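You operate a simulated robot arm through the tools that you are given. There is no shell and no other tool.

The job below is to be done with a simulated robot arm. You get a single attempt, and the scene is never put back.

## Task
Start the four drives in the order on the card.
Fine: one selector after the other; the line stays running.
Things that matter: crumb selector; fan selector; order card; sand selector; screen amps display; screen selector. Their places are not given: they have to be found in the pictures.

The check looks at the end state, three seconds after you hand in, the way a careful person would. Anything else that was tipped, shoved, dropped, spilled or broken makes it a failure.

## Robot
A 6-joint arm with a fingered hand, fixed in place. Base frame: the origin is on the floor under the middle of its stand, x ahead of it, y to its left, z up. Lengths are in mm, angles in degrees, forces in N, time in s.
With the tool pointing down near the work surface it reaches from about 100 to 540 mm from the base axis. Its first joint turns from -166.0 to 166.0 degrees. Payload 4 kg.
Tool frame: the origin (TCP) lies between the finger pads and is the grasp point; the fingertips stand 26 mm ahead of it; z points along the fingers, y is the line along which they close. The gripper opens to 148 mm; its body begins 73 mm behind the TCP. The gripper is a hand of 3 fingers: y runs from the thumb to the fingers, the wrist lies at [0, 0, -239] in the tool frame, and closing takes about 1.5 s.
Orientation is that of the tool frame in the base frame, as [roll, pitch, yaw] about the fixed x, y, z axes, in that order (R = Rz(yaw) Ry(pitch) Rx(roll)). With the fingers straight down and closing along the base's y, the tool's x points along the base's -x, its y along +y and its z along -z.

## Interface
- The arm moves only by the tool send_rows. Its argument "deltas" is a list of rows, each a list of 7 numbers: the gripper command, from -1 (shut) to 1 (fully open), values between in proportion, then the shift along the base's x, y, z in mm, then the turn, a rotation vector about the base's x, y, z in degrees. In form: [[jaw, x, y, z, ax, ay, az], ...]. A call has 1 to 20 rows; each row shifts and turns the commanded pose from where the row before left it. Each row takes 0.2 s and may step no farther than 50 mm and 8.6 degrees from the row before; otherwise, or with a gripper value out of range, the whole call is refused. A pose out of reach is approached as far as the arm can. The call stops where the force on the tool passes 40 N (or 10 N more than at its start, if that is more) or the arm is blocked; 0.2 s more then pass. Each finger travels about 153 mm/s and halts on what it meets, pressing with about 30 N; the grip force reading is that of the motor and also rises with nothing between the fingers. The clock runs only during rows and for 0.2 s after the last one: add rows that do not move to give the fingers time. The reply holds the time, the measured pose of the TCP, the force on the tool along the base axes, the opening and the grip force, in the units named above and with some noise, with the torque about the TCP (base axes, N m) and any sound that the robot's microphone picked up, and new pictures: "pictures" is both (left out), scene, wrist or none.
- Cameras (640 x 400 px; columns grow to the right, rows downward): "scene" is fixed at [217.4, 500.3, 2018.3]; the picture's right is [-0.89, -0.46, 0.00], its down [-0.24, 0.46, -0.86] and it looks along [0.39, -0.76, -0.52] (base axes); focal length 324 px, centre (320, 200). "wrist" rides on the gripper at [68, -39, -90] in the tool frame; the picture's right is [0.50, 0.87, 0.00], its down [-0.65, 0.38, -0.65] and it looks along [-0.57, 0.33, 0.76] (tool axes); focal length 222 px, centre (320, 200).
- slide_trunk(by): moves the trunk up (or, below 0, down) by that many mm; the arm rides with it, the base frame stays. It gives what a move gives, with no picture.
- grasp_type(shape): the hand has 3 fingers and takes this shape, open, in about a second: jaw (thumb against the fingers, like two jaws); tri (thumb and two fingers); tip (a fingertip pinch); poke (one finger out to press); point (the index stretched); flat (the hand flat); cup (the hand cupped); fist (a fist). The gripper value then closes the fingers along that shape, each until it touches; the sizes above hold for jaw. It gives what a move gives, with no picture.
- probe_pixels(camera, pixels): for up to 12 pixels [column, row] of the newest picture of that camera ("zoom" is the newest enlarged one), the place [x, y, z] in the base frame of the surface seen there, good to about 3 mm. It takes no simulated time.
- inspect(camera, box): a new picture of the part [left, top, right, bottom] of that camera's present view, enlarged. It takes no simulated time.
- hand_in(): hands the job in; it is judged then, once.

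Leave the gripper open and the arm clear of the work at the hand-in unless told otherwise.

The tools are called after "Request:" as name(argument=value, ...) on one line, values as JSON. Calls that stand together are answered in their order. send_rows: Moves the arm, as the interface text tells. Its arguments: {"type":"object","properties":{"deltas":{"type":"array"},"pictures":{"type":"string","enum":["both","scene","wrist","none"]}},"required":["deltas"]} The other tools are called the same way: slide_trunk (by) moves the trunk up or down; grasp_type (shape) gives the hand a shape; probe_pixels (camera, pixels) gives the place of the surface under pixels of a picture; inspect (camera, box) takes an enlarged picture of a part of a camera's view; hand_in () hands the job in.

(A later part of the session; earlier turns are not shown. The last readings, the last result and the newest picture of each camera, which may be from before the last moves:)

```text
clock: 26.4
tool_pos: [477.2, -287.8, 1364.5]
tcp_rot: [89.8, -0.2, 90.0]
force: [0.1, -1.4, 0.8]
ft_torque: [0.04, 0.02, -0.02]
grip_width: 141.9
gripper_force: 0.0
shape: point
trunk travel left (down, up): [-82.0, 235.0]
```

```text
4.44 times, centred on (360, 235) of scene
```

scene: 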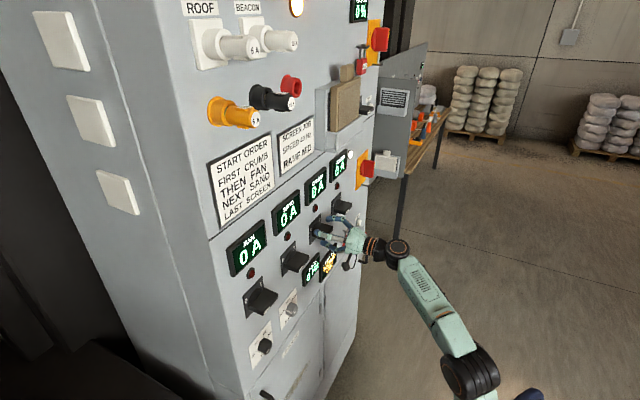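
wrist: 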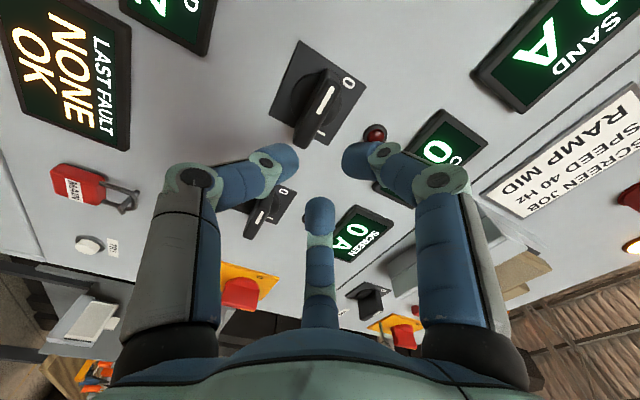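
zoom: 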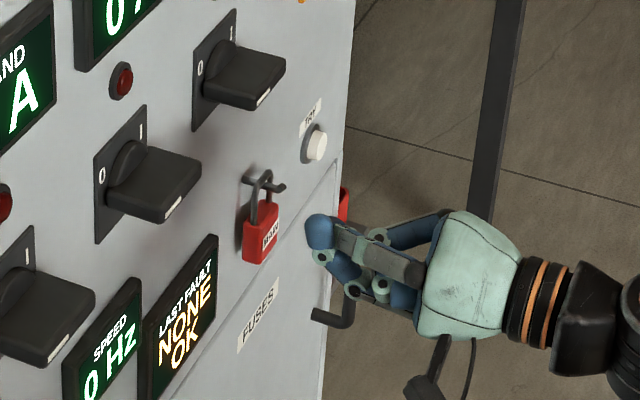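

In "poke" the thumb tip sits on the tool axis, about 25 mm ahead of the TCP, with the other fingers about 40 mm behind it. That's enough to push the lever's left end up from below in an arc, with no roll needed. I'll set poke again and check that gripper value 1 holds it.

Request:
grasp_type(shape="poke")

Request:
send_rows(deltas=[[1, 0, 0, 0, 0, 0, 0], [1, 0, 0, 0, 0, 0, 0], [1, 0, 0, 0, 0, 0, 0]], pictures="both")

Request:
inspect(camera="scene", box=[325, 215, 385, 265])

```text
clock: 27.3
tool_pos: [475.8, -286.4, 1364.2]
tcp_rot: [89.8, -0.3, 90.0]
force: [-0.8, 0.5, -0.3]
ft_torque: [0.03, 0.02, 0.0]
grip_width: 0.0
gripper_force: 0.1
shape: poke
trunk travel left (down, up): [-82.0, 235.0]
```

```text
clock: 28.1
tool_pos: [477.1, -286.1, 1363.6]
tcp_rot: [89.7, -0.2, 90.0]
force: [-0.2, -0.5, 0.2]
ft_torque: [0.01, 0.02, 0.02]
grip_width: 0.0
gripper_force: 0.1
shape: poke
trunk travel left (down, up): [-82.0, 235.0]
```

scene: 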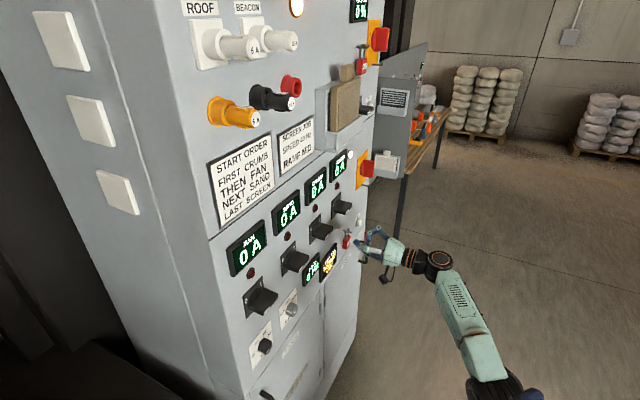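
wrist: 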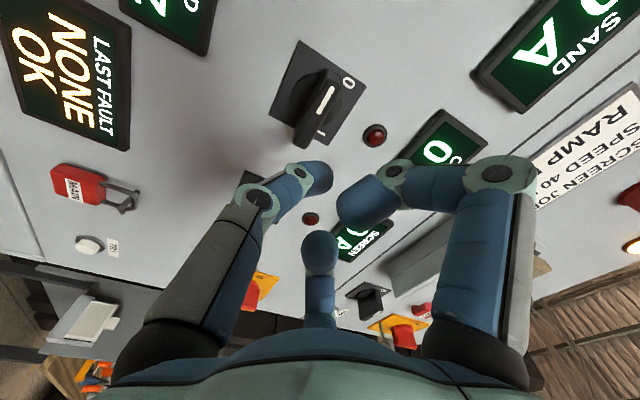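

```text
8.00 times, centred on (355, 240) of scene
```

zoom: 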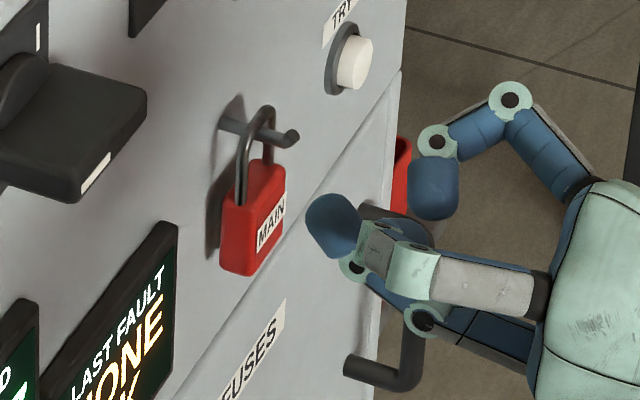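

Poke holds. I'll probe the tip surface of the thumb precisely, and the curled fingers' fronts.

Request:
probe_pixels(camera="zoom", pixels=[[309, 218], [315, 235], [325, 200], [340, 196], [335, 225], [350, 260], [352, 205], [422, 195], [412, 180], [372, 250], [375, 268], [412, 210]])

Request:
probe_pixels(camera="wrist", pixels=[[322, 165], [318, 178], [328, 190], [300, 180], [290, 195], [350, 195], [350, 215], [365, 205], [320, 238], [318, 255]])

```text
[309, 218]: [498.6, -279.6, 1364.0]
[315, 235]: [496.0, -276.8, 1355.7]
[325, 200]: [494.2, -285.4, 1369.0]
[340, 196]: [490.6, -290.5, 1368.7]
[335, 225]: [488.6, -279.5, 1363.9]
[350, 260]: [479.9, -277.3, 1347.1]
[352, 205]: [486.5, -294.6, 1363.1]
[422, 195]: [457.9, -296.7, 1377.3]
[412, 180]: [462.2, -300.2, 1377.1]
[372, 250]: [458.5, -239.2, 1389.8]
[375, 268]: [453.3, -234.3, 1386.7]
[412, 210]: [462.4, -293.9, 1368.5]
```

```text
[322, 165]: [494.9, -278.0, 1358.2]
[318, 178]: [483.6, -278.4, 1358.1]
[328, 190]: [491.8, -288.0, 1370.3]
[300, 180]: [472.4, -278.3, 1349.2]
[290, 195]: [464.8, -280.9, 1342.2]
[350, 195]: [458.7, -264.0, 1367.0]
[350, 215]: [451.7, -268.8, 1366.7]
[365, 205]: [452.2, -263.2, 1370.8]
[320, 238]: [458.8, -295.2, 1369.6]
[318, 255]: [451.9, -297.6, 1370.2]
```

The thumb tip is centred on the TCP axis (radius about 9 mm, tip at TCP+25) and the curled fingers stay 39 mm behind it. I'll go below the left end of the CRUMB lever (y≈-262, z≈1341) and then advance until the tip overlaps the lever by about 30 mm (TCP x≈595).

Request:
send_rows(deltas=[[1, 0, 12, -11, 0, 0, 0], [1, 0, 12, -11, 0, 0, 0], [1, 25, 0, 0, 0, 0, 0], [1, 25, 0, 0, 0, 0, 0], [1, 25, 0, 0, 0, 0, 0], [1, 25, 0, 0, 0, 0, 0], [1, 18, 0, 0, 0, 0, 0], [1, 0, 0, 0, 0, 0, 0]], pictures="both")

Request:
inspect(camera="scene", box=[295, 200, 365, 260])

```text
clock: 29.9
tool_pos: [596.0, -263.0, 1340.0]
tcp_rot: [89.7, -0.3, 90.0]
force: [0.1, -0.1, 0.0]
ft_torque: [-0.03, -0.01, 0.01]
grip_width: 0.0
gripper_force: 0.0
shape: poke
trunk travel left (down, up): [-82.0, 235.0]
```

scene: 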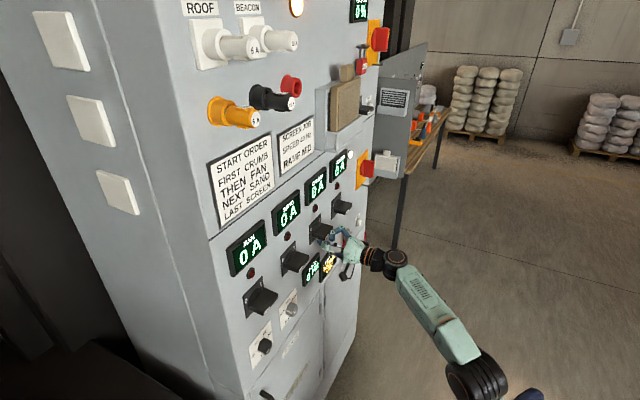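
wrist: 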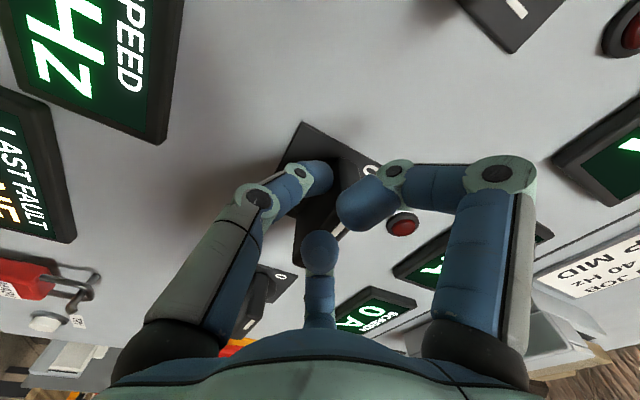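

```text
6.67 times, centred on (330, 230) of scene
```

zoom: 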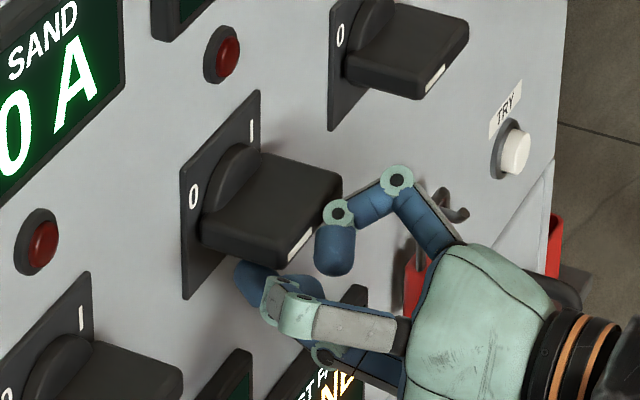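

The thumb tip is under the lever's left end with no contact yet. I'll raise it and follow the first half of the arc around the lever axis.

Request:
send_rows(deltas=[[1, 0, 0, 5, 0, 0, 0], [1, 0, 1.68, 3.25, 0, 0, 0], [1, 0, 1.26, 3.45, 0, 0, 0], [1, 0, 0.78, 3.57, 0, 0, 0]], pictures="none")

Request:
inspect(camera="scene", box=[295, 190, 365, 250])

```text
clock: 30.9
tool_pos: [596.6, -257.4, 1356.2]
tcp_rot: [89.8, -0.2, 89.9]
force: [0.0, 0.5, 0.2]
ft_torque: [0.03, 0.02, 0.03]
grip_width: 0.1
gripper_force: 0.0
shape: poke
trunk travel left (down, up): [-82.0, 235.0]
```

```text
6.67 times, centred on (330, 220) of scene
```

zoom: 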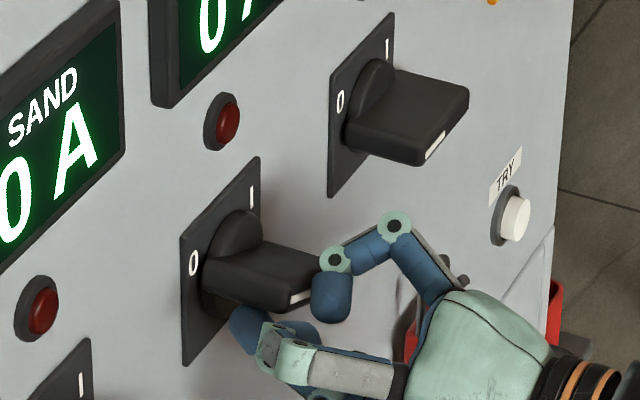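

Forces stay near zero and the lever's left end looks slightly raised. I'll carry on along the arc.

Request:
send_rows(deltas=[[1, 0, 0.31, 3.65, 0, 0, 0], [1, 0, -0.17, 3.66, 0, 0, 0], [1, 0, -0.64, 3.61, 0, 0, 0], [1, 0, -1.12, 3.49, 0, 0, 0]], pictures="both")

Request:
inspect(camera="scene", box=[295, 180, 365, 250])

```text
clock: 31.9
tool_pos: [595.5, -260.6, 1370.3]
tcp_rot: [89.9, -0.2, 90.0]
force: [0.0, 0.1, -0.1]
ft_torque: [0.03, 0.05, -0.01]
grip_width: 0.3
gripper_force: 0.0
shape: poke
trunk travel left (down, up): [-82.0, 235.0]
```

scene: 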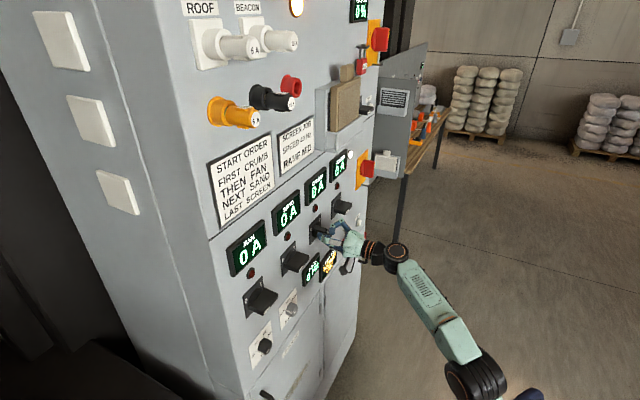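
wrist: 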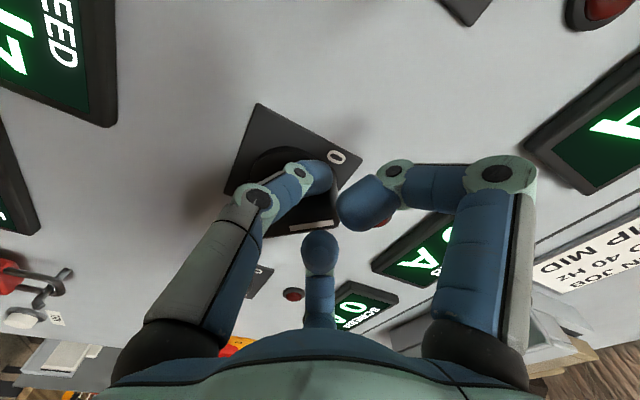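

```text
5.71 times, centred on (330, 215) of scene
```

zoom: 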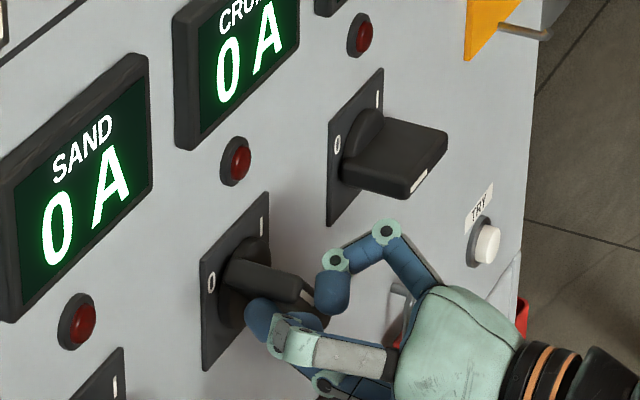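

The lever is rotating with the thumb and is about halfway up. I'll finish the rest of the arc to vertical.

Request:
send_rows(deltas=[[1, 0, -1.56, 3.31, 0, 0, 0], [1, 0, -1.97, 3.09, 0, 0, 0], [1, 0, -2.36, 2.8, 0, 0, 0], [1, 0, -2.71, 2.46, 0, 0, 0]], pictures="both")

Request:
inspect(camera="scene", box=[295, 170, 365, 240])

```text
clock: 32.9
tool_pos: [594.7, -269.1, 1381.0]
tcp_rot: [89.9, -0.2, 90.0]
force: [0.0, -0.5, 0.6]
ft_torque: [0.0, 0.02, -0.01]
grip_width: 0.2
gripper_force: 0.1
shape: poke
trunk travel left (down, up): [-82.0, 235.0]
```

scene: 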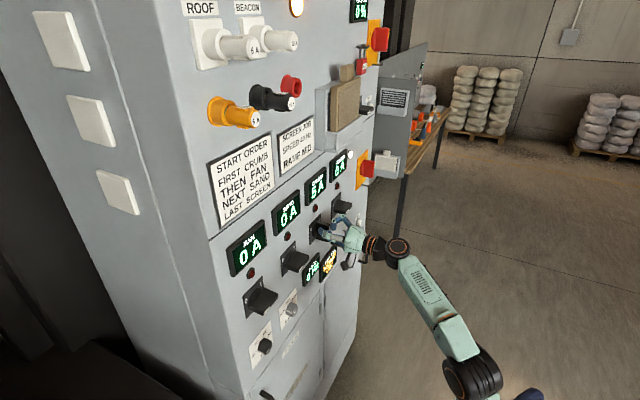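
wrist: 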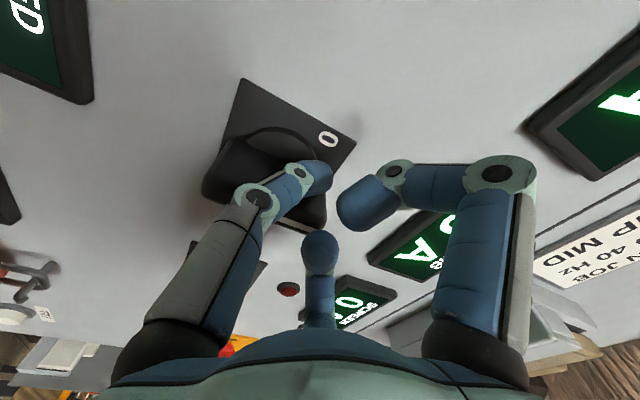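

```text
5.71 times, centred on (330, 205) of scene
```

zoom: 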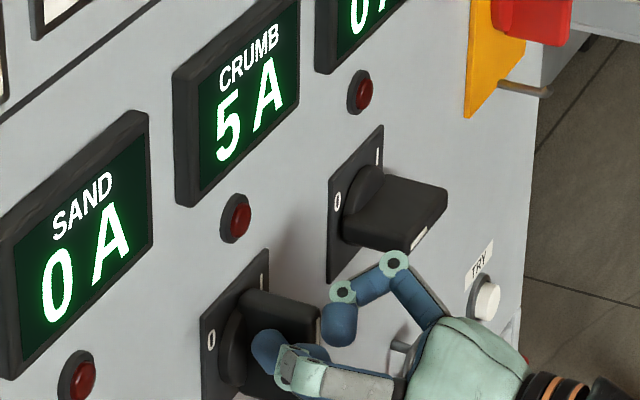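

CRUMB now reads 5 A and its lever is about vertical. One more small arc step will seat it, then I'll retreat straight back.

Request:
send_rows(deltas=[[1, 0, -2.6, 2.0, 0, 0, 0], [1, 0, -1.0, 0.3, 0, 0, 0], [1, 0, 0, 0, 0, 0, 0]], pictures="none")

Request:
inspect(camera="scene", box=[295, 170, 365, 240])

```text
clock: 33.7
tool_pos: [596.9, -273.6, 1384.1]
tcp_rot: [89.8, -0.1, 89.9]
force: [-0.3, 0.5, -0.2]
ft_torque: [0.04, 0.02, 0.0]
grip_width: 0.1
gripper_force: 0.0
shape: poke
trunk travel left (down, up): [-82.0, 235.0]
```

```text
5.71 times, centred on (330, 205) of scene
```

zoom: 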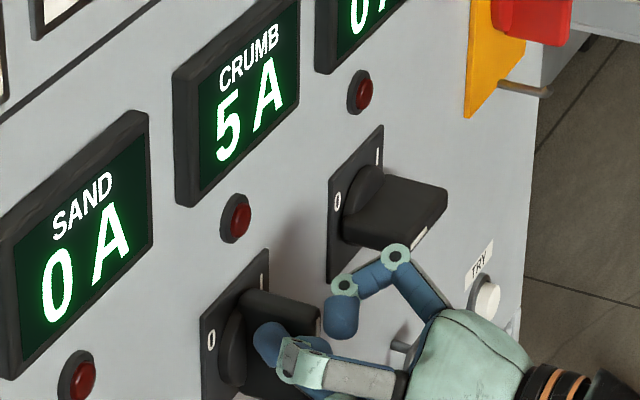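

CRUMB's lever is upright at I and running at 5 A. I'll ease off 4 mm to the left and retreat straight back to x≈478, then look again.

Request:
send_rows(deltas=[[1, 0, 4, 0, 0, 0, 0], [1, -30, 0, 0, 0, 0, 0], [1, -30, 0, 0, 0, 0, 0], [1, -30, 0, 0, 0, 0, 0], [1, -30, 0, 0, 0, 0, 0]], pictures="both")

Request:
inspect(camera="scene", box=[220, 140, 380, 320])

Request:
inspect(camera="scene", box=[295, 205, 345, 250])

```text
clock: 34.9
tool_pos: [475.0, -267.9, 1385.6]
tcp_rot: [89.8, -0.2, 90.0]
force: [-0.4, -1.1, -0.4]
ft_torque: [-0.01, 0.02, 0.02]
grip_width: 0.0
gripper_force: 0.1
shape: poke
trunk travel left (down, up): [-82.0, 235.0]
```

scene: 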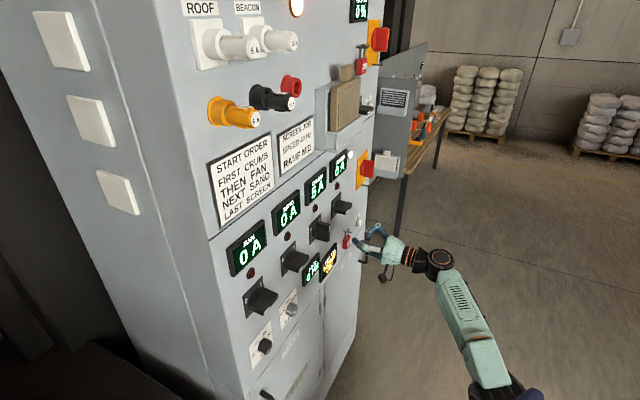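
wrist: 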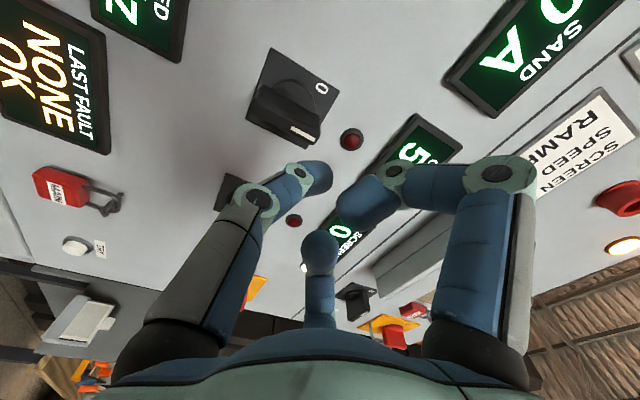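

```text
2.22 times, centred on (300, 230) of scene
```

zoom: 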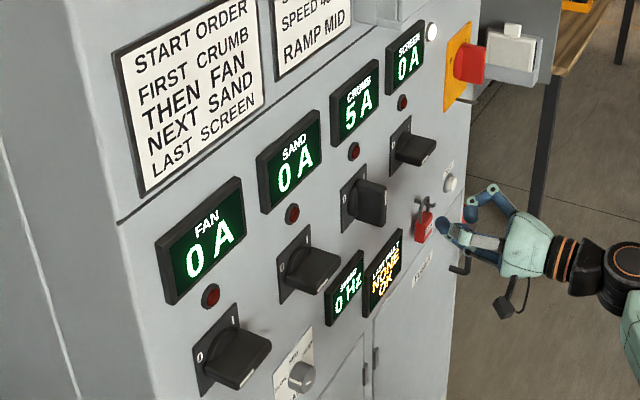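

```text
8.89 times, centred on (320, 228) of scene
```

zoom: 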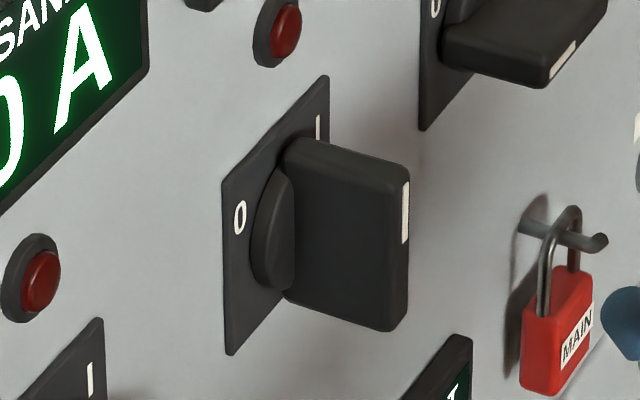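

CRUMB is at I. FAN is next, so I'll measure the FAN and SAND levers precisely.

Request:
inspect(camera="scene", box=[235, 270, 285, 320])

Request:
probe_pixels(camera="zoom", pixels=[[186, 218], [334, 62], [214, 380], [350, 360], [345, 345], [462, 208], [455, 190], [375, 325], [208, 247], [326, 113]])

Request:
inspect(camera="scene", box=[270, 235, 320, 280])

Request:
probe_pixels(camera="zoom", pixels=[[196, 195], [322, 60], [208, 365], [350, 330], [345, 318], [442, 205], [440, 185], [375, 297], [212, 225], [312, 113]])

```text
8.00 times, centred on (260, 295) of scene
```

zoom: 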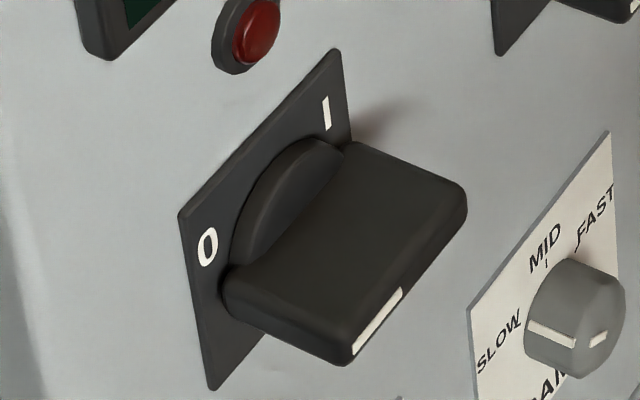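

```text
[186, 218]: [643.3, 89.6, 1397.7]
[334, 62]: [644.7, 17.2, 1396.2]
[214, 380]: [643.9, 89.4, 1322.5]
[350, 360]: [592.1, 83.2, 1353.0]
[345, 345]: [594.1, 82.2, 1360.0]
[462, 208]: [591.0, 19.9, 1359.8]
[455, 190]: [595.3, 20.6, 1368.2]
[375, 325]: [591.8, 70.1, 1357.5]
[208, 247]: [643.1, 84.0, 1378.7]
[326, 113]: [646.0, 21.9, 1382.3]
```

```text
8.89 times, centred on (295, 258) of scene
```

zoom: 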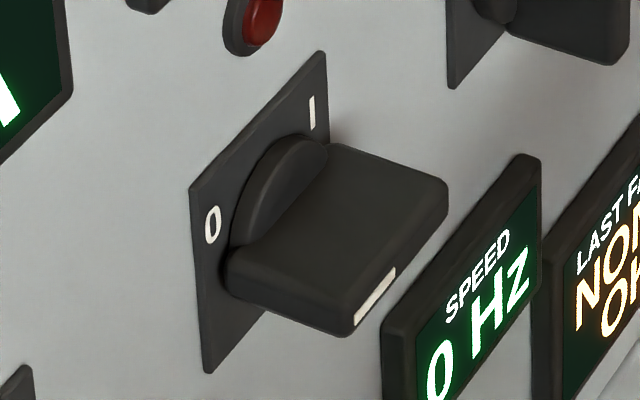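

```text
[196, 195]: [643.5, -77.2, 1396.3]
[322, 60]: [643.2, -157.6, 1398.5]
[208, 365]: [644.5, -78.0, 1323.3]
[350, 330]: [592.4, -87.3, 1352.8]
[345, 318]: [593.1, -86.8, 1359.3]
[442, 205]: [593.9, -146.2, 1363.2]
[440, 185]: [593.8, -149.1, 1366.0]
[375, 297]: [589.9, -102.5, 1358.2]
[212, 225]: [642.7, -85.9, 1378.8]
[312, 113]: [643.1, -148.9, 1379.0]
```

Lever centres are y≈53 (FAN), -117 (SAND), -287 (CRUMB), -457 (SCREEN), all at z≈1361. To reach FAN, the arm should cross in front with the forearm pitched up, so it avoids a straight-wrist singularity. I'll lower the trunk 75 mm with the hand at x≈475, clear of everything.

Request:
slide_trunk(by=-75)

Request:
send_rows(deltas=[[1, 15, 0, 10, 0, 0, 0], [1, 15, 0, 10, 0, 0, 0], [1, 15, 0, 10, 0, 0, 0], [1, 10, 0, 0, 0, 0, 0]], pictures="scene")

```text
clock: 36.0
tool_pos: [475.9, -267.8, 1308.6]
tcp_rot: [89.7, -0.2, 90.0]
force: [-0.1, 0.4, -0.4]
ft_torque: [-0.03, -0.02, 0.02]
grip_width: 0.0
gripper_force: 0.0
shape: poke
trunk travel left (down, up): [-7.0, 310.0]
```

```text
clock: 37.0
tool_pos: [532.1, -269.9, 1339.1]
tcp_rot: [89.8, -0.1, 89.9]
force: [-0.4, 0.3, -0.8]
ft_torque: [-0.01, 0.01, -0.01]
grip_width: 0.0
gripper_force: 0.1
shape: poke
trunk travel left (down, up): [-7.0, 310.0]
```

scene: 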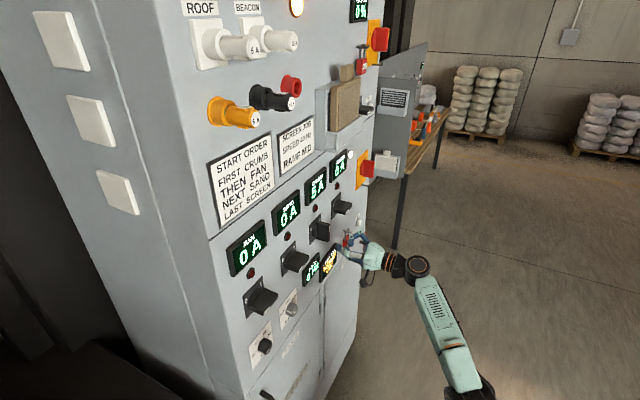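

The trunk is lowered and the pose holds at (532, -270, 1339). I'll move left in front of the panel in stages, tips at x≈557 and clear of the levers at 590.

Request:
send_rows(deltas=[[1, 0, 25, 0, 0, 0, 0], [1, 0, 25, 0, 0, 0, 0], [1, 0, 25, 0, 0, 0, 0], [1, 0, 25, 0, 0, 0, 0], [1, 0, 25, 0, 0, 0, 0], [1, 0, 25, 0, 0, 0, 0]], pictures="none")

```text
clock: 38.4
tool_pos: [534.1, -120.4, 1336.1]
tcp_rot: [90.0, -0.3, 90.0]
force: [0.2, 0.2, 0.4]
ft_torque: [-0.04, 0.02, -0.01]
grip_width: 0.1
gripper_force: 0.1
shape: poke
trunk travel left (down, up): [-7.0, 310.0]
```

That worked cleanly: now at y=-120. I'll continue left in smaller steps toward FAN at y≈77.

Request:
send_rows(deltas=[[1, 0, 18, 0, 0, 0, 0], [1, 0, 18, 0, 0, 0, 0], [1, 0, 18, 0, 0, 0, 0], [1, 0, 18, 0, 0, 0, 0], [1, 0, 18, 0, 0, 0, 0], [1, 0, 18, 0, 0, 0, 0], [1, 0, 18, 0, 0, 0, 0]], pictures="none")

```text
clock: 40.0
tool_pos: [532.7, 9.0, 1339.5]
tcp_rot: [89.8, -0.3, 90.1]
force: [-0.1, 0.1, -0.5]
ft_torque: [0.0, 0.01, -0.01]
grip_width: 0.0
gripper_force: 0.0
shape: poke
trunk travel left (down, up): [-7.0, 310.0]
```

Still no reach limits. I'll cover the last 70 mm to y≈77.

Request:
send_rows(deltas=[[1, 0, 17, 0.5, 0, 0, 0], [1, 0, 17, 0.5, 0, 0, 0], [1, 0, 17, 0, 0, 0, 0], [1, 0, 17, 0, 0, 0, 0], [1, 0, 0, 0, 0, 0, 0]], pictures="both")

Request:
inspect(camera="scene", box=[220, 140, 380, 320])

```text
clock: 41.2
tool_pos: [531.0, 75.5, 1340.3]
tcp_rot: [89.8, -0.2, 90.0]
force: [-0.1, 0.1, -1.0]
ft_torque: [0.01, -0.02, -0.02]
grip_width: 0.0
gripper_force: 0.0
shape: poke
trunk travel left (down, up): [-7.0, 310.0]
```

scene: 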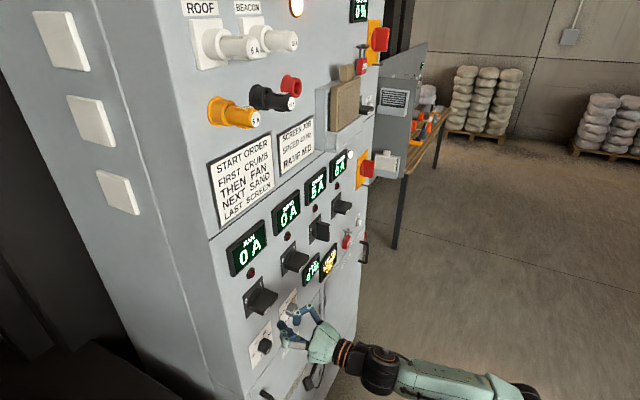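
wrist: 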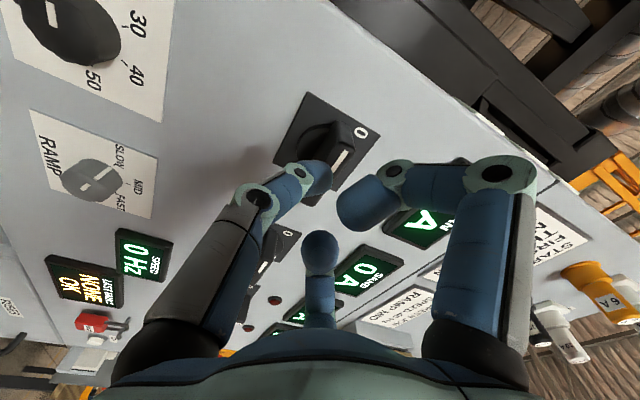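

```text
2.22 times, centred on (300, 230) of scene
```

zoom: 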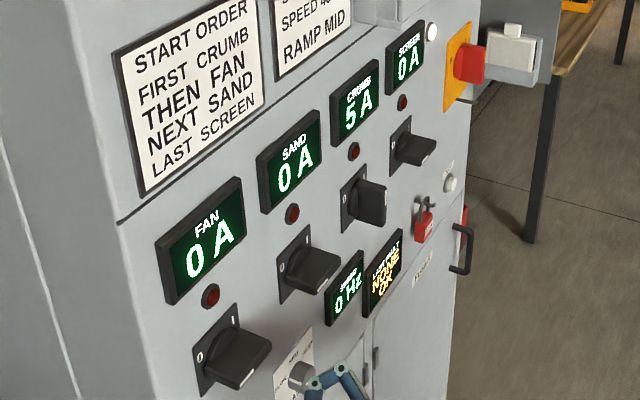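

CRUMB is steady at 5 A with no fault, and the hand is at (531, 76, 1340), under FAN's left end. I'll advance the thumb tip under the FAN lever to x≈596.

Request:
send_rows(deltas=[[1, 20, 0.5, 0, 0, 0, 0], [1, 20, 0.5, 0, 0, 0, 0], [1, 15, 0, 0, 0, 0, 0], [1, 9, 0, 0, 0, 0, 0], [1, 0, 0, 0, 0, 0, 0]], pictures="wrist")

Request:
inspect(camera="scene", box=[225, 260, 305, 340])

```text
clock: 42.4
tool_pos: [595.7, 76.1, 1339.2]
tcp_rot: [89.7, -0.2, 90.0]
force: [-0.5, -0.1, -0.1]
ft_torque: [0.01, -0.01, -0.02]
grip_width: 0.0
gripper_force: 0.0
shape: poke
trunk travel left (down, up): [-7.0, 310.0]
```

wrist: 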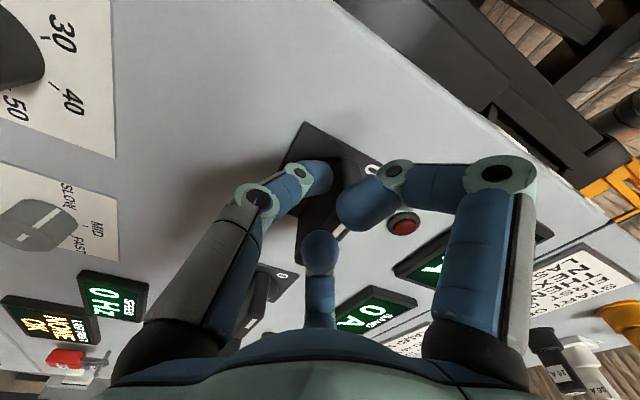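

```text
5.00 times, centred on (265, 300) of scene
```

zoom: 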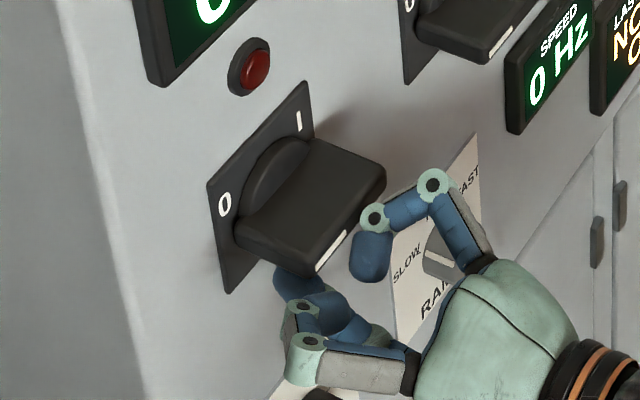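

The thumb is under the FAN lever exactly as it was for CRUMB. I'll run the same arc in one go, with the force limit guarding the push.

Request:
send_rows(deltas=[[1, 0, 0, 5.5, 0, 0, 0], [1, 0, 1.68, 3.25, 0, 0, 0], [1, 0, 1.26, 3.45, 0, 0, 0], [1, 0, 0.78, 3.57, 0, 0, 0], [1, 0, 0.31, 3.65, 0, 0, 0], [1, 0, -0.17, 3.66, 0, 0, 0], [1, 0, -0.64, 3.61, 0, 0, 0], [1, 0, -1.12, 3.49, 0, 0, 0], [1, 0, -1.56, 3.31, 0, 0, 0], [1, 0, -1.97, 3.09, 0, 0, 0], [1, 0, -2.36, 2.8, 0, 0, 0], [1, 0, -2.71, 2.46, 0, 0, 0], [1, 0, -2.6, 2.0, 0, 0, 0], [1, 0, -1.0, 0.3, 0, 0, 0], [1, 0, 0, 0, 0, 0, 0]], pictures="scene")

Request:
inspect(camera="scene", box=[225, 220, 325, 330])

```text
clock: 45.6
tool_pos: [596.0, 65.5, 1382.6]
tcp_rot: [89.8, -0.2, 90.0]
force: [-0.7, 2.6, -1.7]
ft_torque: [0.03, 0.01, 0.0]
grip_width: 0.0
gripper_force: 0.0
shape: poke
trunk travel left (down, up): [-7.0, 310.0]
```

scene: 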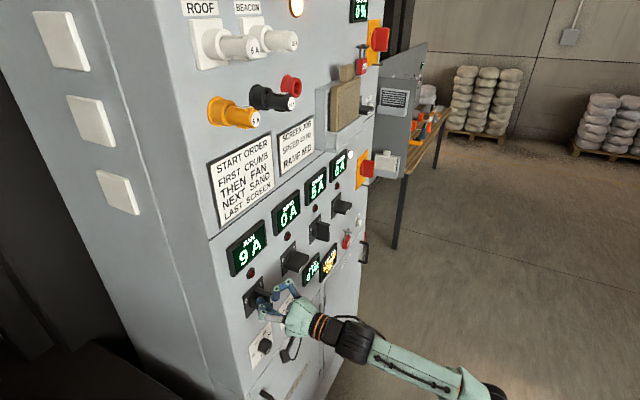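

```text
3.64 times, centred on (275, 275) of scene
```

zoom: 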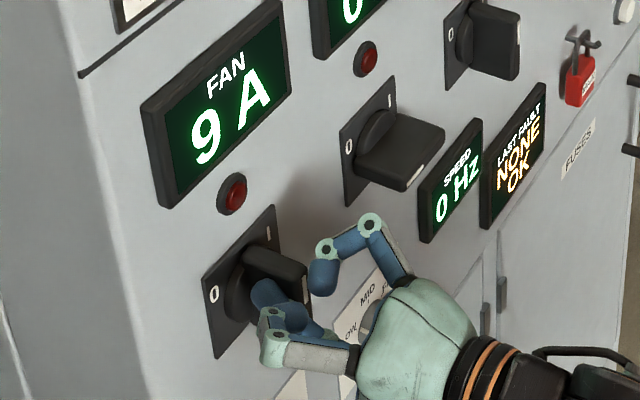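

FAN reads 9 A with its lever upright. I'll ease off and retreat to x≈531.

Request:
send_rows(deltas=[[1, 0, 4, 0, 0, 0, 0], [1, -15, 0, 0, 0, 0, 0], [1, -25, 0, 0, 0, 0, 0], [1, -25, 0, 0, 0, 0, 0]], pictures="scene")

Request:
inspect(camera="scene", box=[220, 140, 380, 320])

```text
clock: 46.6
tool_pos: [528.3, 70.6, 1384.9]
tcp_rot: [89.8, -0.2, 90.0]
force: [0.2, -0.5, 0.3]
ft_torque: [0.0, -0.01, 0.02]
grip_width: 0.0
gripper_force: 0.1
shape: poke
trunk travel left (down, up): [-7.0, 310.0]
```

scene: 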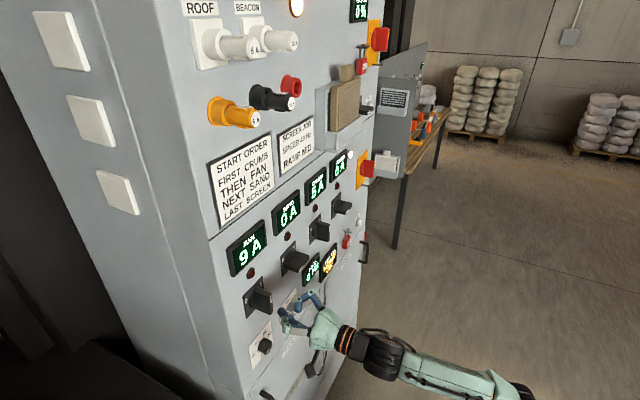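

```text
2.22 times, centred on (300, 230) of scene
```

zoom: 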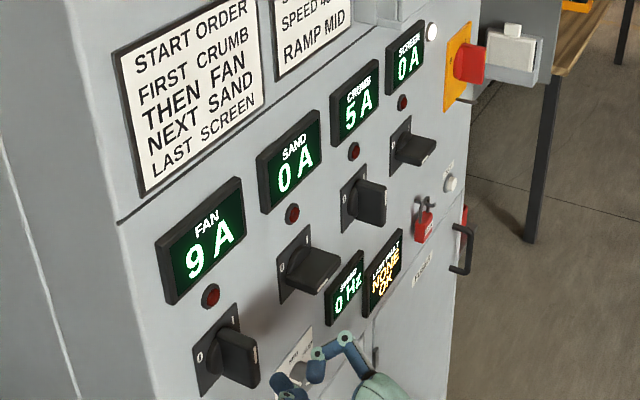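

FAN 9 A and CRUMB 5 A are holding with no fault. Next is SAND: I'll move to (528, -93, 1340), still in front of the levers.

Request:
send_rows(deltas=[[1, 0, -18.2, -5, 0, 0, 0], [1, 0, -18.2, -5, 0, 0, 0], [1, 0, -18.2, -5, 0, 0, 0], [1, 0, -18.2, -5, 0, 0, 0], [1, 0, -18.2, -5, 0, 0, 0], [1, 0, -18.2, -5, 0, 0, 0], [1, 0, -18.2, -5, 0, 0, 0], [1, 0, -18.2, -5, 0, 0, 0], [1, 0, -18.2, -4.5, 0, 0, 0], [1, 0, 0, 0, 0, 0, 0]], pictures="wrist")

```text
clock: 48.8
tool_pos: [532.2, -94.5, 1339.1]
tcp_rot: [89.8, -0.1, 89.9]
force: [-0.5, -0.1, 0.6]
ft_torque: [0.01, 0.04, -0.04]
grip_width: 0.0
gripper_force: 0.0
shape: poke
trunk travel left (down, up): [-7.0, 310.0]
```

wrist: 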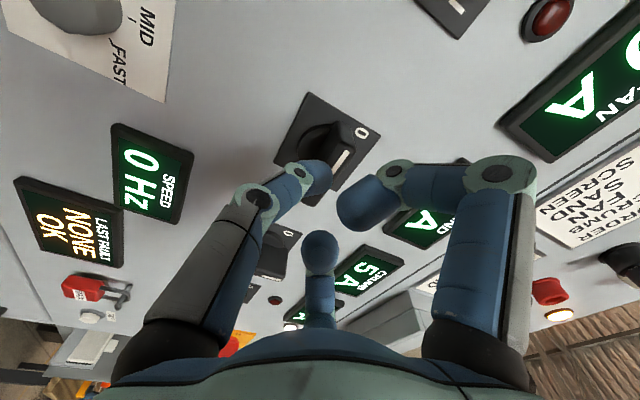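

The hand is in front of SAND and lined up the same way. I'll advance the tip under its left end.

Request:
send_rows(deltas=[[1, 20, 0.5, 0, 0, 0, 0], [1, 20, 0.5, 0, 0, 0, 0], [1, 15, 0, 0, 0, 0, 0], [1, 9.5, 0, 0, 0, 0, 0], [1, 0, 0, 0, 0, 0, 0]], pictures="wrist")

Request:
inspect(camera="scene", box=[265, 220, 335, 290])

```text
clock: 50.0
tool_pos: [596.2, -93.4, 1338.5]
tcp_rot: [89.9, -0.2, 89.9]
force: [0.5, -1.0, 0.8]
ft_torque: [0.03, 0.04, 0.0]
grip_width: 0.0
gripper_force: 0.1
shape: poke
trunk travel left (down, up): [-7.0, 310.0]
```

wrist: 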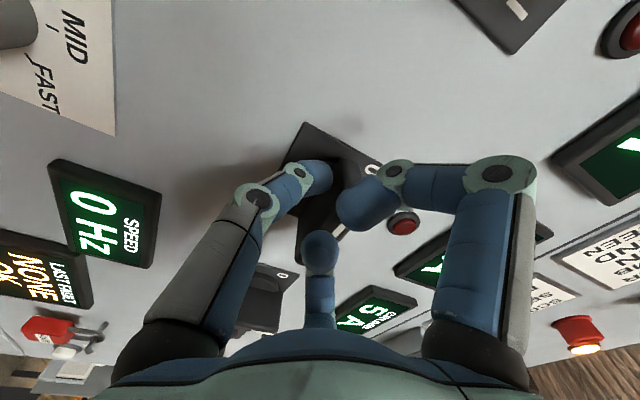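

```text
5.71 times, centred on (300, 255) of scene
```

zoom: 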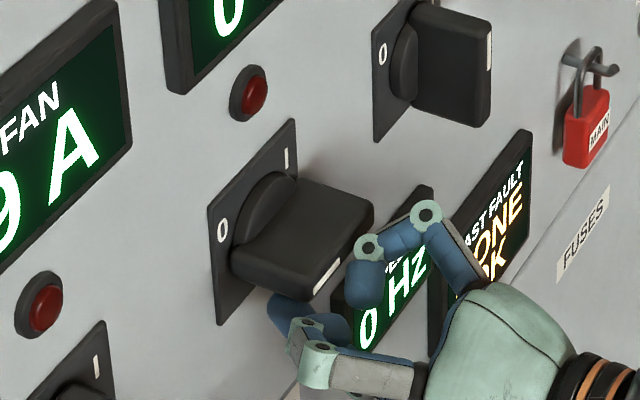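

The geometry matches the previous two. I'll run the arc on SAND.

Request:
send_rows(deltas=[[1, 0, 0, 6, 0, 0, 0], [1, 0, 1.68, 3.25, 0, 0, 0], [1, 0, 1.26, 3.45, 0, 0, 0], [1, 0, 0.78, 3.57, 0, 0, 0], [1, 0, 0.31, 3.65, 0, 0, 0], [1, 0, -0.17, 3.66, 0, 0, 0], [1, 0, -0.64, 3.61, 0, 0, 0], [1, 0, -1.12, 3.49, 0, 0, 0], [1, 0, -1.56, 3.31, 0, 0, 0], [1, 0, -1.97, 3.09, 0, 0, 0], [1, 0, -2.36, 2.8, 0, 0, 0], [1, 0, -2.71, 2.46, 0, 0, 0], [1, 0, -2.6, 2.0, 0, 0, 0], [1, 0, -1.0, 0.3, 0, 0, 0], [1, 0, 0, 0, 0, 0, 0]], pictures="scene")

Request:
inspect(camera="scene", box=[260, 180, 340, 280])

```text
clock: 53.2
tool_pos: [594.9, -102.8, 1384.8]
tcp_rot: [89.8, -0.2, 89.9]
force: [-0.1, 0.6, 0.5]
ft_torque: [0.0, 0.03, -0.02]
grip_width: 0.1
gripper_force: 0.1
shape: poke
trunk travel left (down, up): [-7.0, 310.0]
```

scene: 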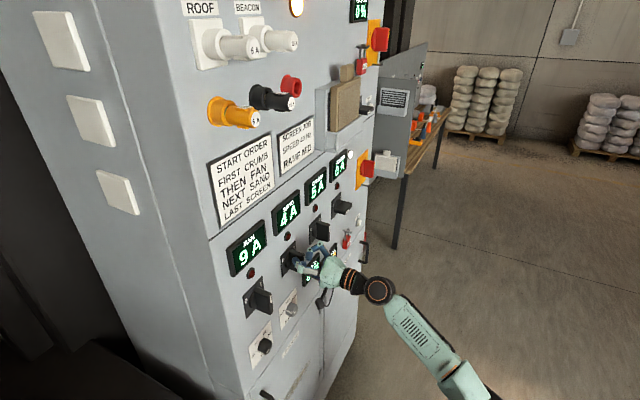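

```text
4.00 times, centred on (300, 230) of scene
```

zoom: 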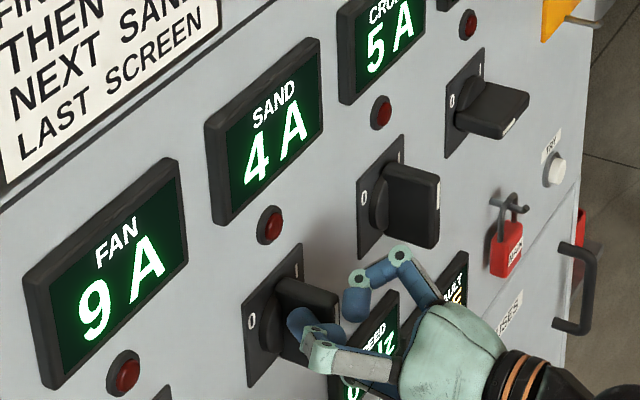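

SAND reads 4 A, with FAN 9 A and CRUMB 5 A still running. I'll retreat from SAND and move right and a bit lower, to stand off in front of CRUMB.

Request:
send_rows(deltas=[[1, 0, 4, 0, 0, 0, 0], [1, -15, 0, 0, 0, 0, 0], [1, -25, 0, 0, 0, 0, 0], [1, -25, 0, 0, 0, 0, 0], [1, -10, -10, -10, 0, 0, 0], [1, -5, -25, -10, 0, 0, 0], [1, -5, -25, -10, 0, 0, 0], [1, 0, -25, -10, 0, 0, 0], [1, 0, -25, -10, 0, 0, 0], [1, 0, -25, -10, 0, 0, 0], [1, 0, -25, -5, 0, 0, 0], [1, 0, -25, -5, 0, 0, 0]], pictures="scene")

Request:
inspect(camera="scene", box=[220, 140, 380, 320])

```text
clock: 55.8
tool_pos: [508.2, -284.6, 1315.6]
tcp_rot: [89.7, -0.2, 90.0]
force: [-0.1, 0.2, 0.6]
ft_torque: [-0.01, -0.02, 0.02]
grip_width: 0.1
gripper_force: 0.1
shape: poke
trunk travel left (down, up): [-7.0, 310.0]
```

scene: 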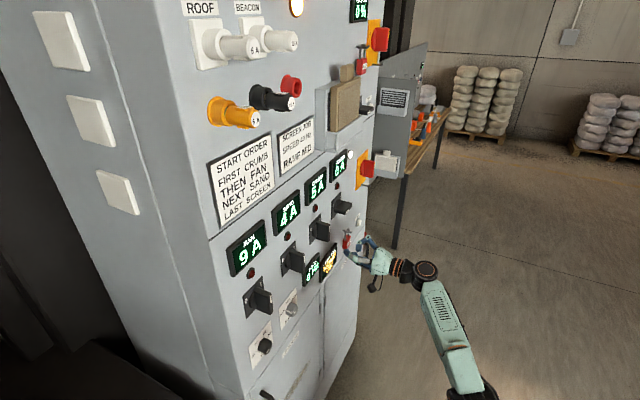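

```text
2.22 times, centred on (300, 230) of scene
```

zoom: 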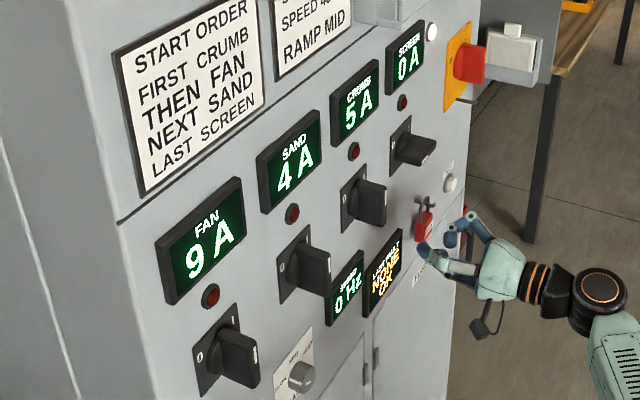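

Three drives are running (FAN 9 A, SAND 4 A, CRUMB 5 A) and no fault shows. SCREEN sits farther out, so I'll raise the trunk 130 mm for reach, then yaw the hand outward a little.

Request:
slide_trunk(by=130)

Request:
send_rows(deltas=[[1, 0, 0, -15, 0, 0, 0], [1, 0, -10, -15, 0, 0, -5], [1, 0, -15, -15, 0, 0, -5], [1, 0, -15, -15, 0, 0, -5], [1, 0, -15, -15, 0, 0, -5], [1, 0, -15, -15, 0, 0, -5]], pictures="both")

```text
clock: 57.4
tool_pos: [510.6, -283.9, 1444.8]
tcp_rot: [89.8, -0.1, 90.0]
force: [-0.2, -0.5, -0.5]
ft_torque: [-0.02, 0.0, -0.01]
grip_width: 0.0
gripper_force: 0.0
shape: poke
trunk travel left (down, up): [-137.0, 180.0]
```

```text
clock: 58.8
tool_pos: [510.4, -355.4, 1353.1]
tcp_rot: [89.8, -0.2, 64.9]
force: [0.2, -0.1, 0.6]
ft_torque: [0.01, 0.04, -0.01]
grip_width: 0.1
gripper_force: 0.1
shape: poke
trunk travel left (down, up): [-137.0, 180.0]
```

scene: 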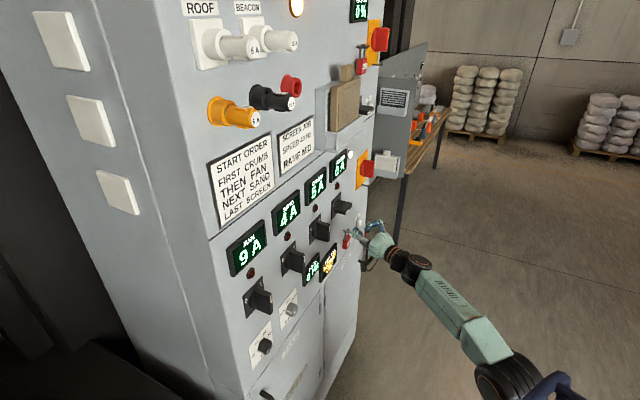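
wrist: 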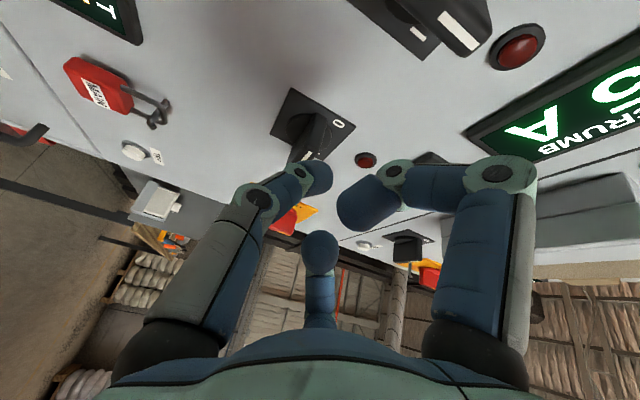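

The yaw is -25°, and there were no reach problems. I'll move in front of SCREEN's left end at (535, -426, 1339).

Request:
send_rows(deltas=[[1, 6, -18, -3.5, 0, 0, 0], [1, 6, -18, -3.5, 0, 0, 0], [1, 6, -18, -3.5, 0, 0, 0], [1, 6, -17, -3.5, 0, 0, 0], [1, 0, 0, 0, 0, 0, 0]], pictures="both")

Request:
inspect(camera="scene", box=[320, 180, 390, 250])

```text
clock: 60.0
tool_pos: [533.2, -425.5, 1340.0]
tcp_rot: [89.8, -0.3, 65.0]
force: [0.1, -0.4, 0.3]
ft_torque: [0.02, 0.01, -0.03]
grip_width: 0.0
gripper_force: 0.0
shape: poke
trunk travel left (down, up): [-137.0, 180.0]
```

scene: 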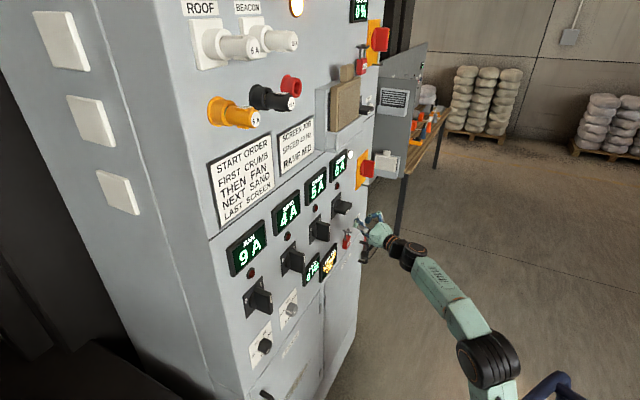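
wrist: 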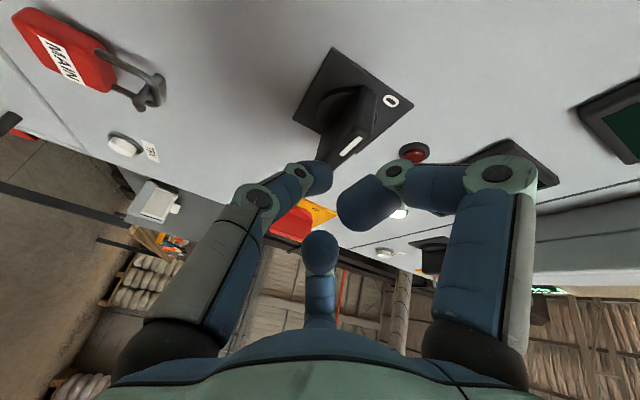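

```text
5.71 times, centred on (355, 215) of scene
```

zoom: 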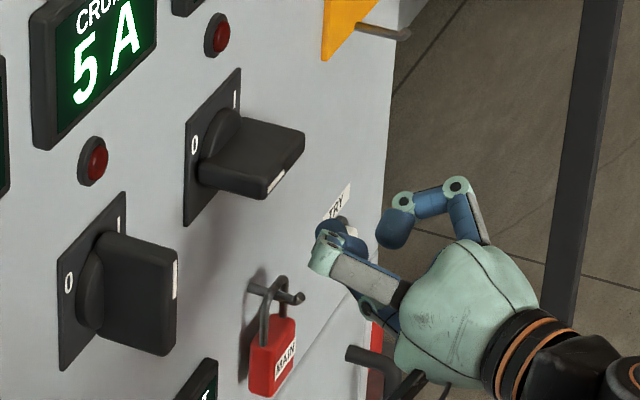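

The hand is aligned below the SCREEN lever's left end, well above the padlock. I'll advance to x≈595 so the tip goes under the lever.

Request:
send_rows(deltas=[[1, 20, 0, 0, 0, 0, 0], [1, 20, 0, 0, 0, 0, 0], [1, 14, 0, 0, 0, 0, 0], [1, 8, 0, 0, 0, 0, 0], [1, 0, 0, 0, 0, 0, 0]], pictures="wrist")

Request:
inspect(camera="scene", box=[315, 175, 375, 235])

```text
clock: 61.2
tool_pos: [596.9, -426.0, 1340.1]
tcp_rot: [89.8, -0.1, 65.0]
force: [0.5, 0.3, 0.1]
ft_torque: [-0.01, 0.02, -0.01]
grip_width: 0.0
gripper_force: 0.1
shape: poke
trunk travel left (down, up): [-137.0, 180.0]
```

wrist: 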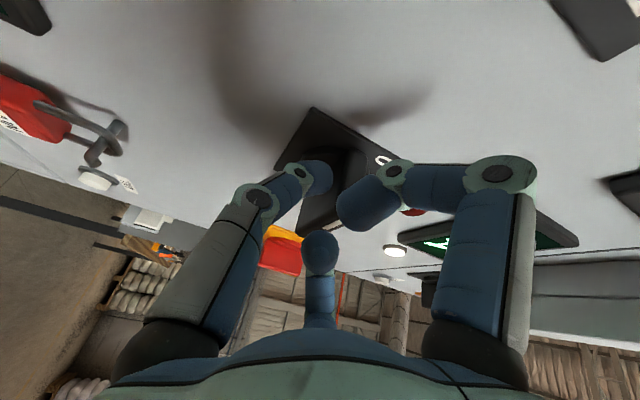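

```text
6.67 times, centred on (345, 205) of scene
```

zoom: 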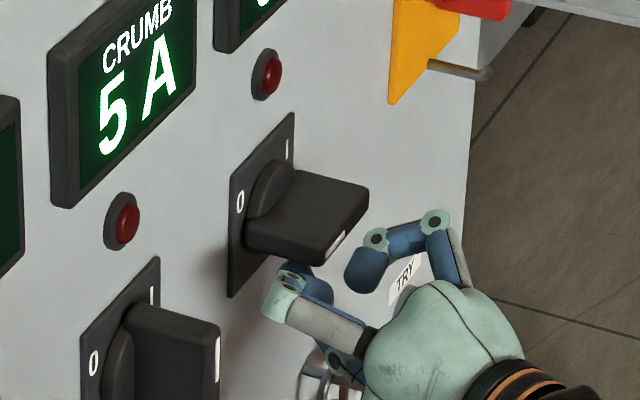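

The thumb tip is under the SCREEN lever, and the curled fingers are clear in front of it and to its left. I'll run the first part of the arc.

Request:
send_rows(deltas=[[1, 0, 0, 5.5, 0, 0, 0], [1, 0, 1.68, 3.25, 0, 0, 0], [1, 0, 1.26, 3.45, 0, 0, 0], [1, 0, 0.78, 3.57, 0, 0, 0], [1, 0, 0.31, 3.65, 0, 0, 0], [1, 0, -0.17, 3.66, 0, 0, 0], [1, 0, -0.64, 3.61, 0, 0, 0]], pictures="scene")

Request:
inspect(camera="scene", box=[315, 165, 375, 225])

```text
clock: 62.8
tool_pos: [597.5, -420.3, 1367.8]
tcp_rot: [89.8, 0.0, 65.0]
force: [-0.3, 0.2, -0.6]
ft_torque: [0.02, 0.01, -0.01]
grip_width: 0.0
gripper_force: 0.0
shape: poke
trunk travel left (down, up): [-137.0, 180.0]
```

scene: 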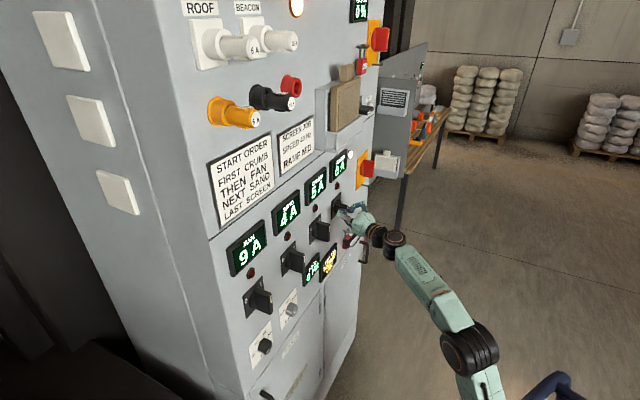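

```text
6.67 times, centred on (345, 195) of scene
```

zoom: 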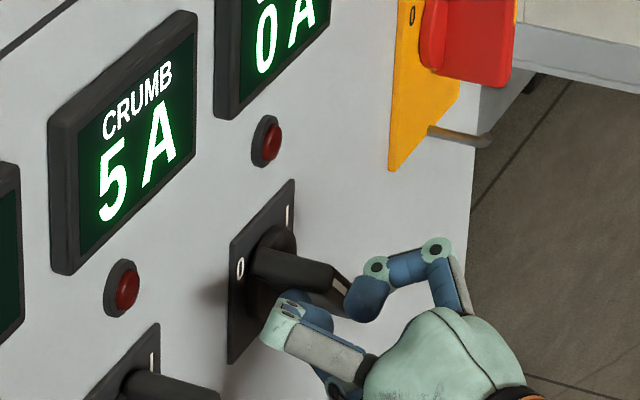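

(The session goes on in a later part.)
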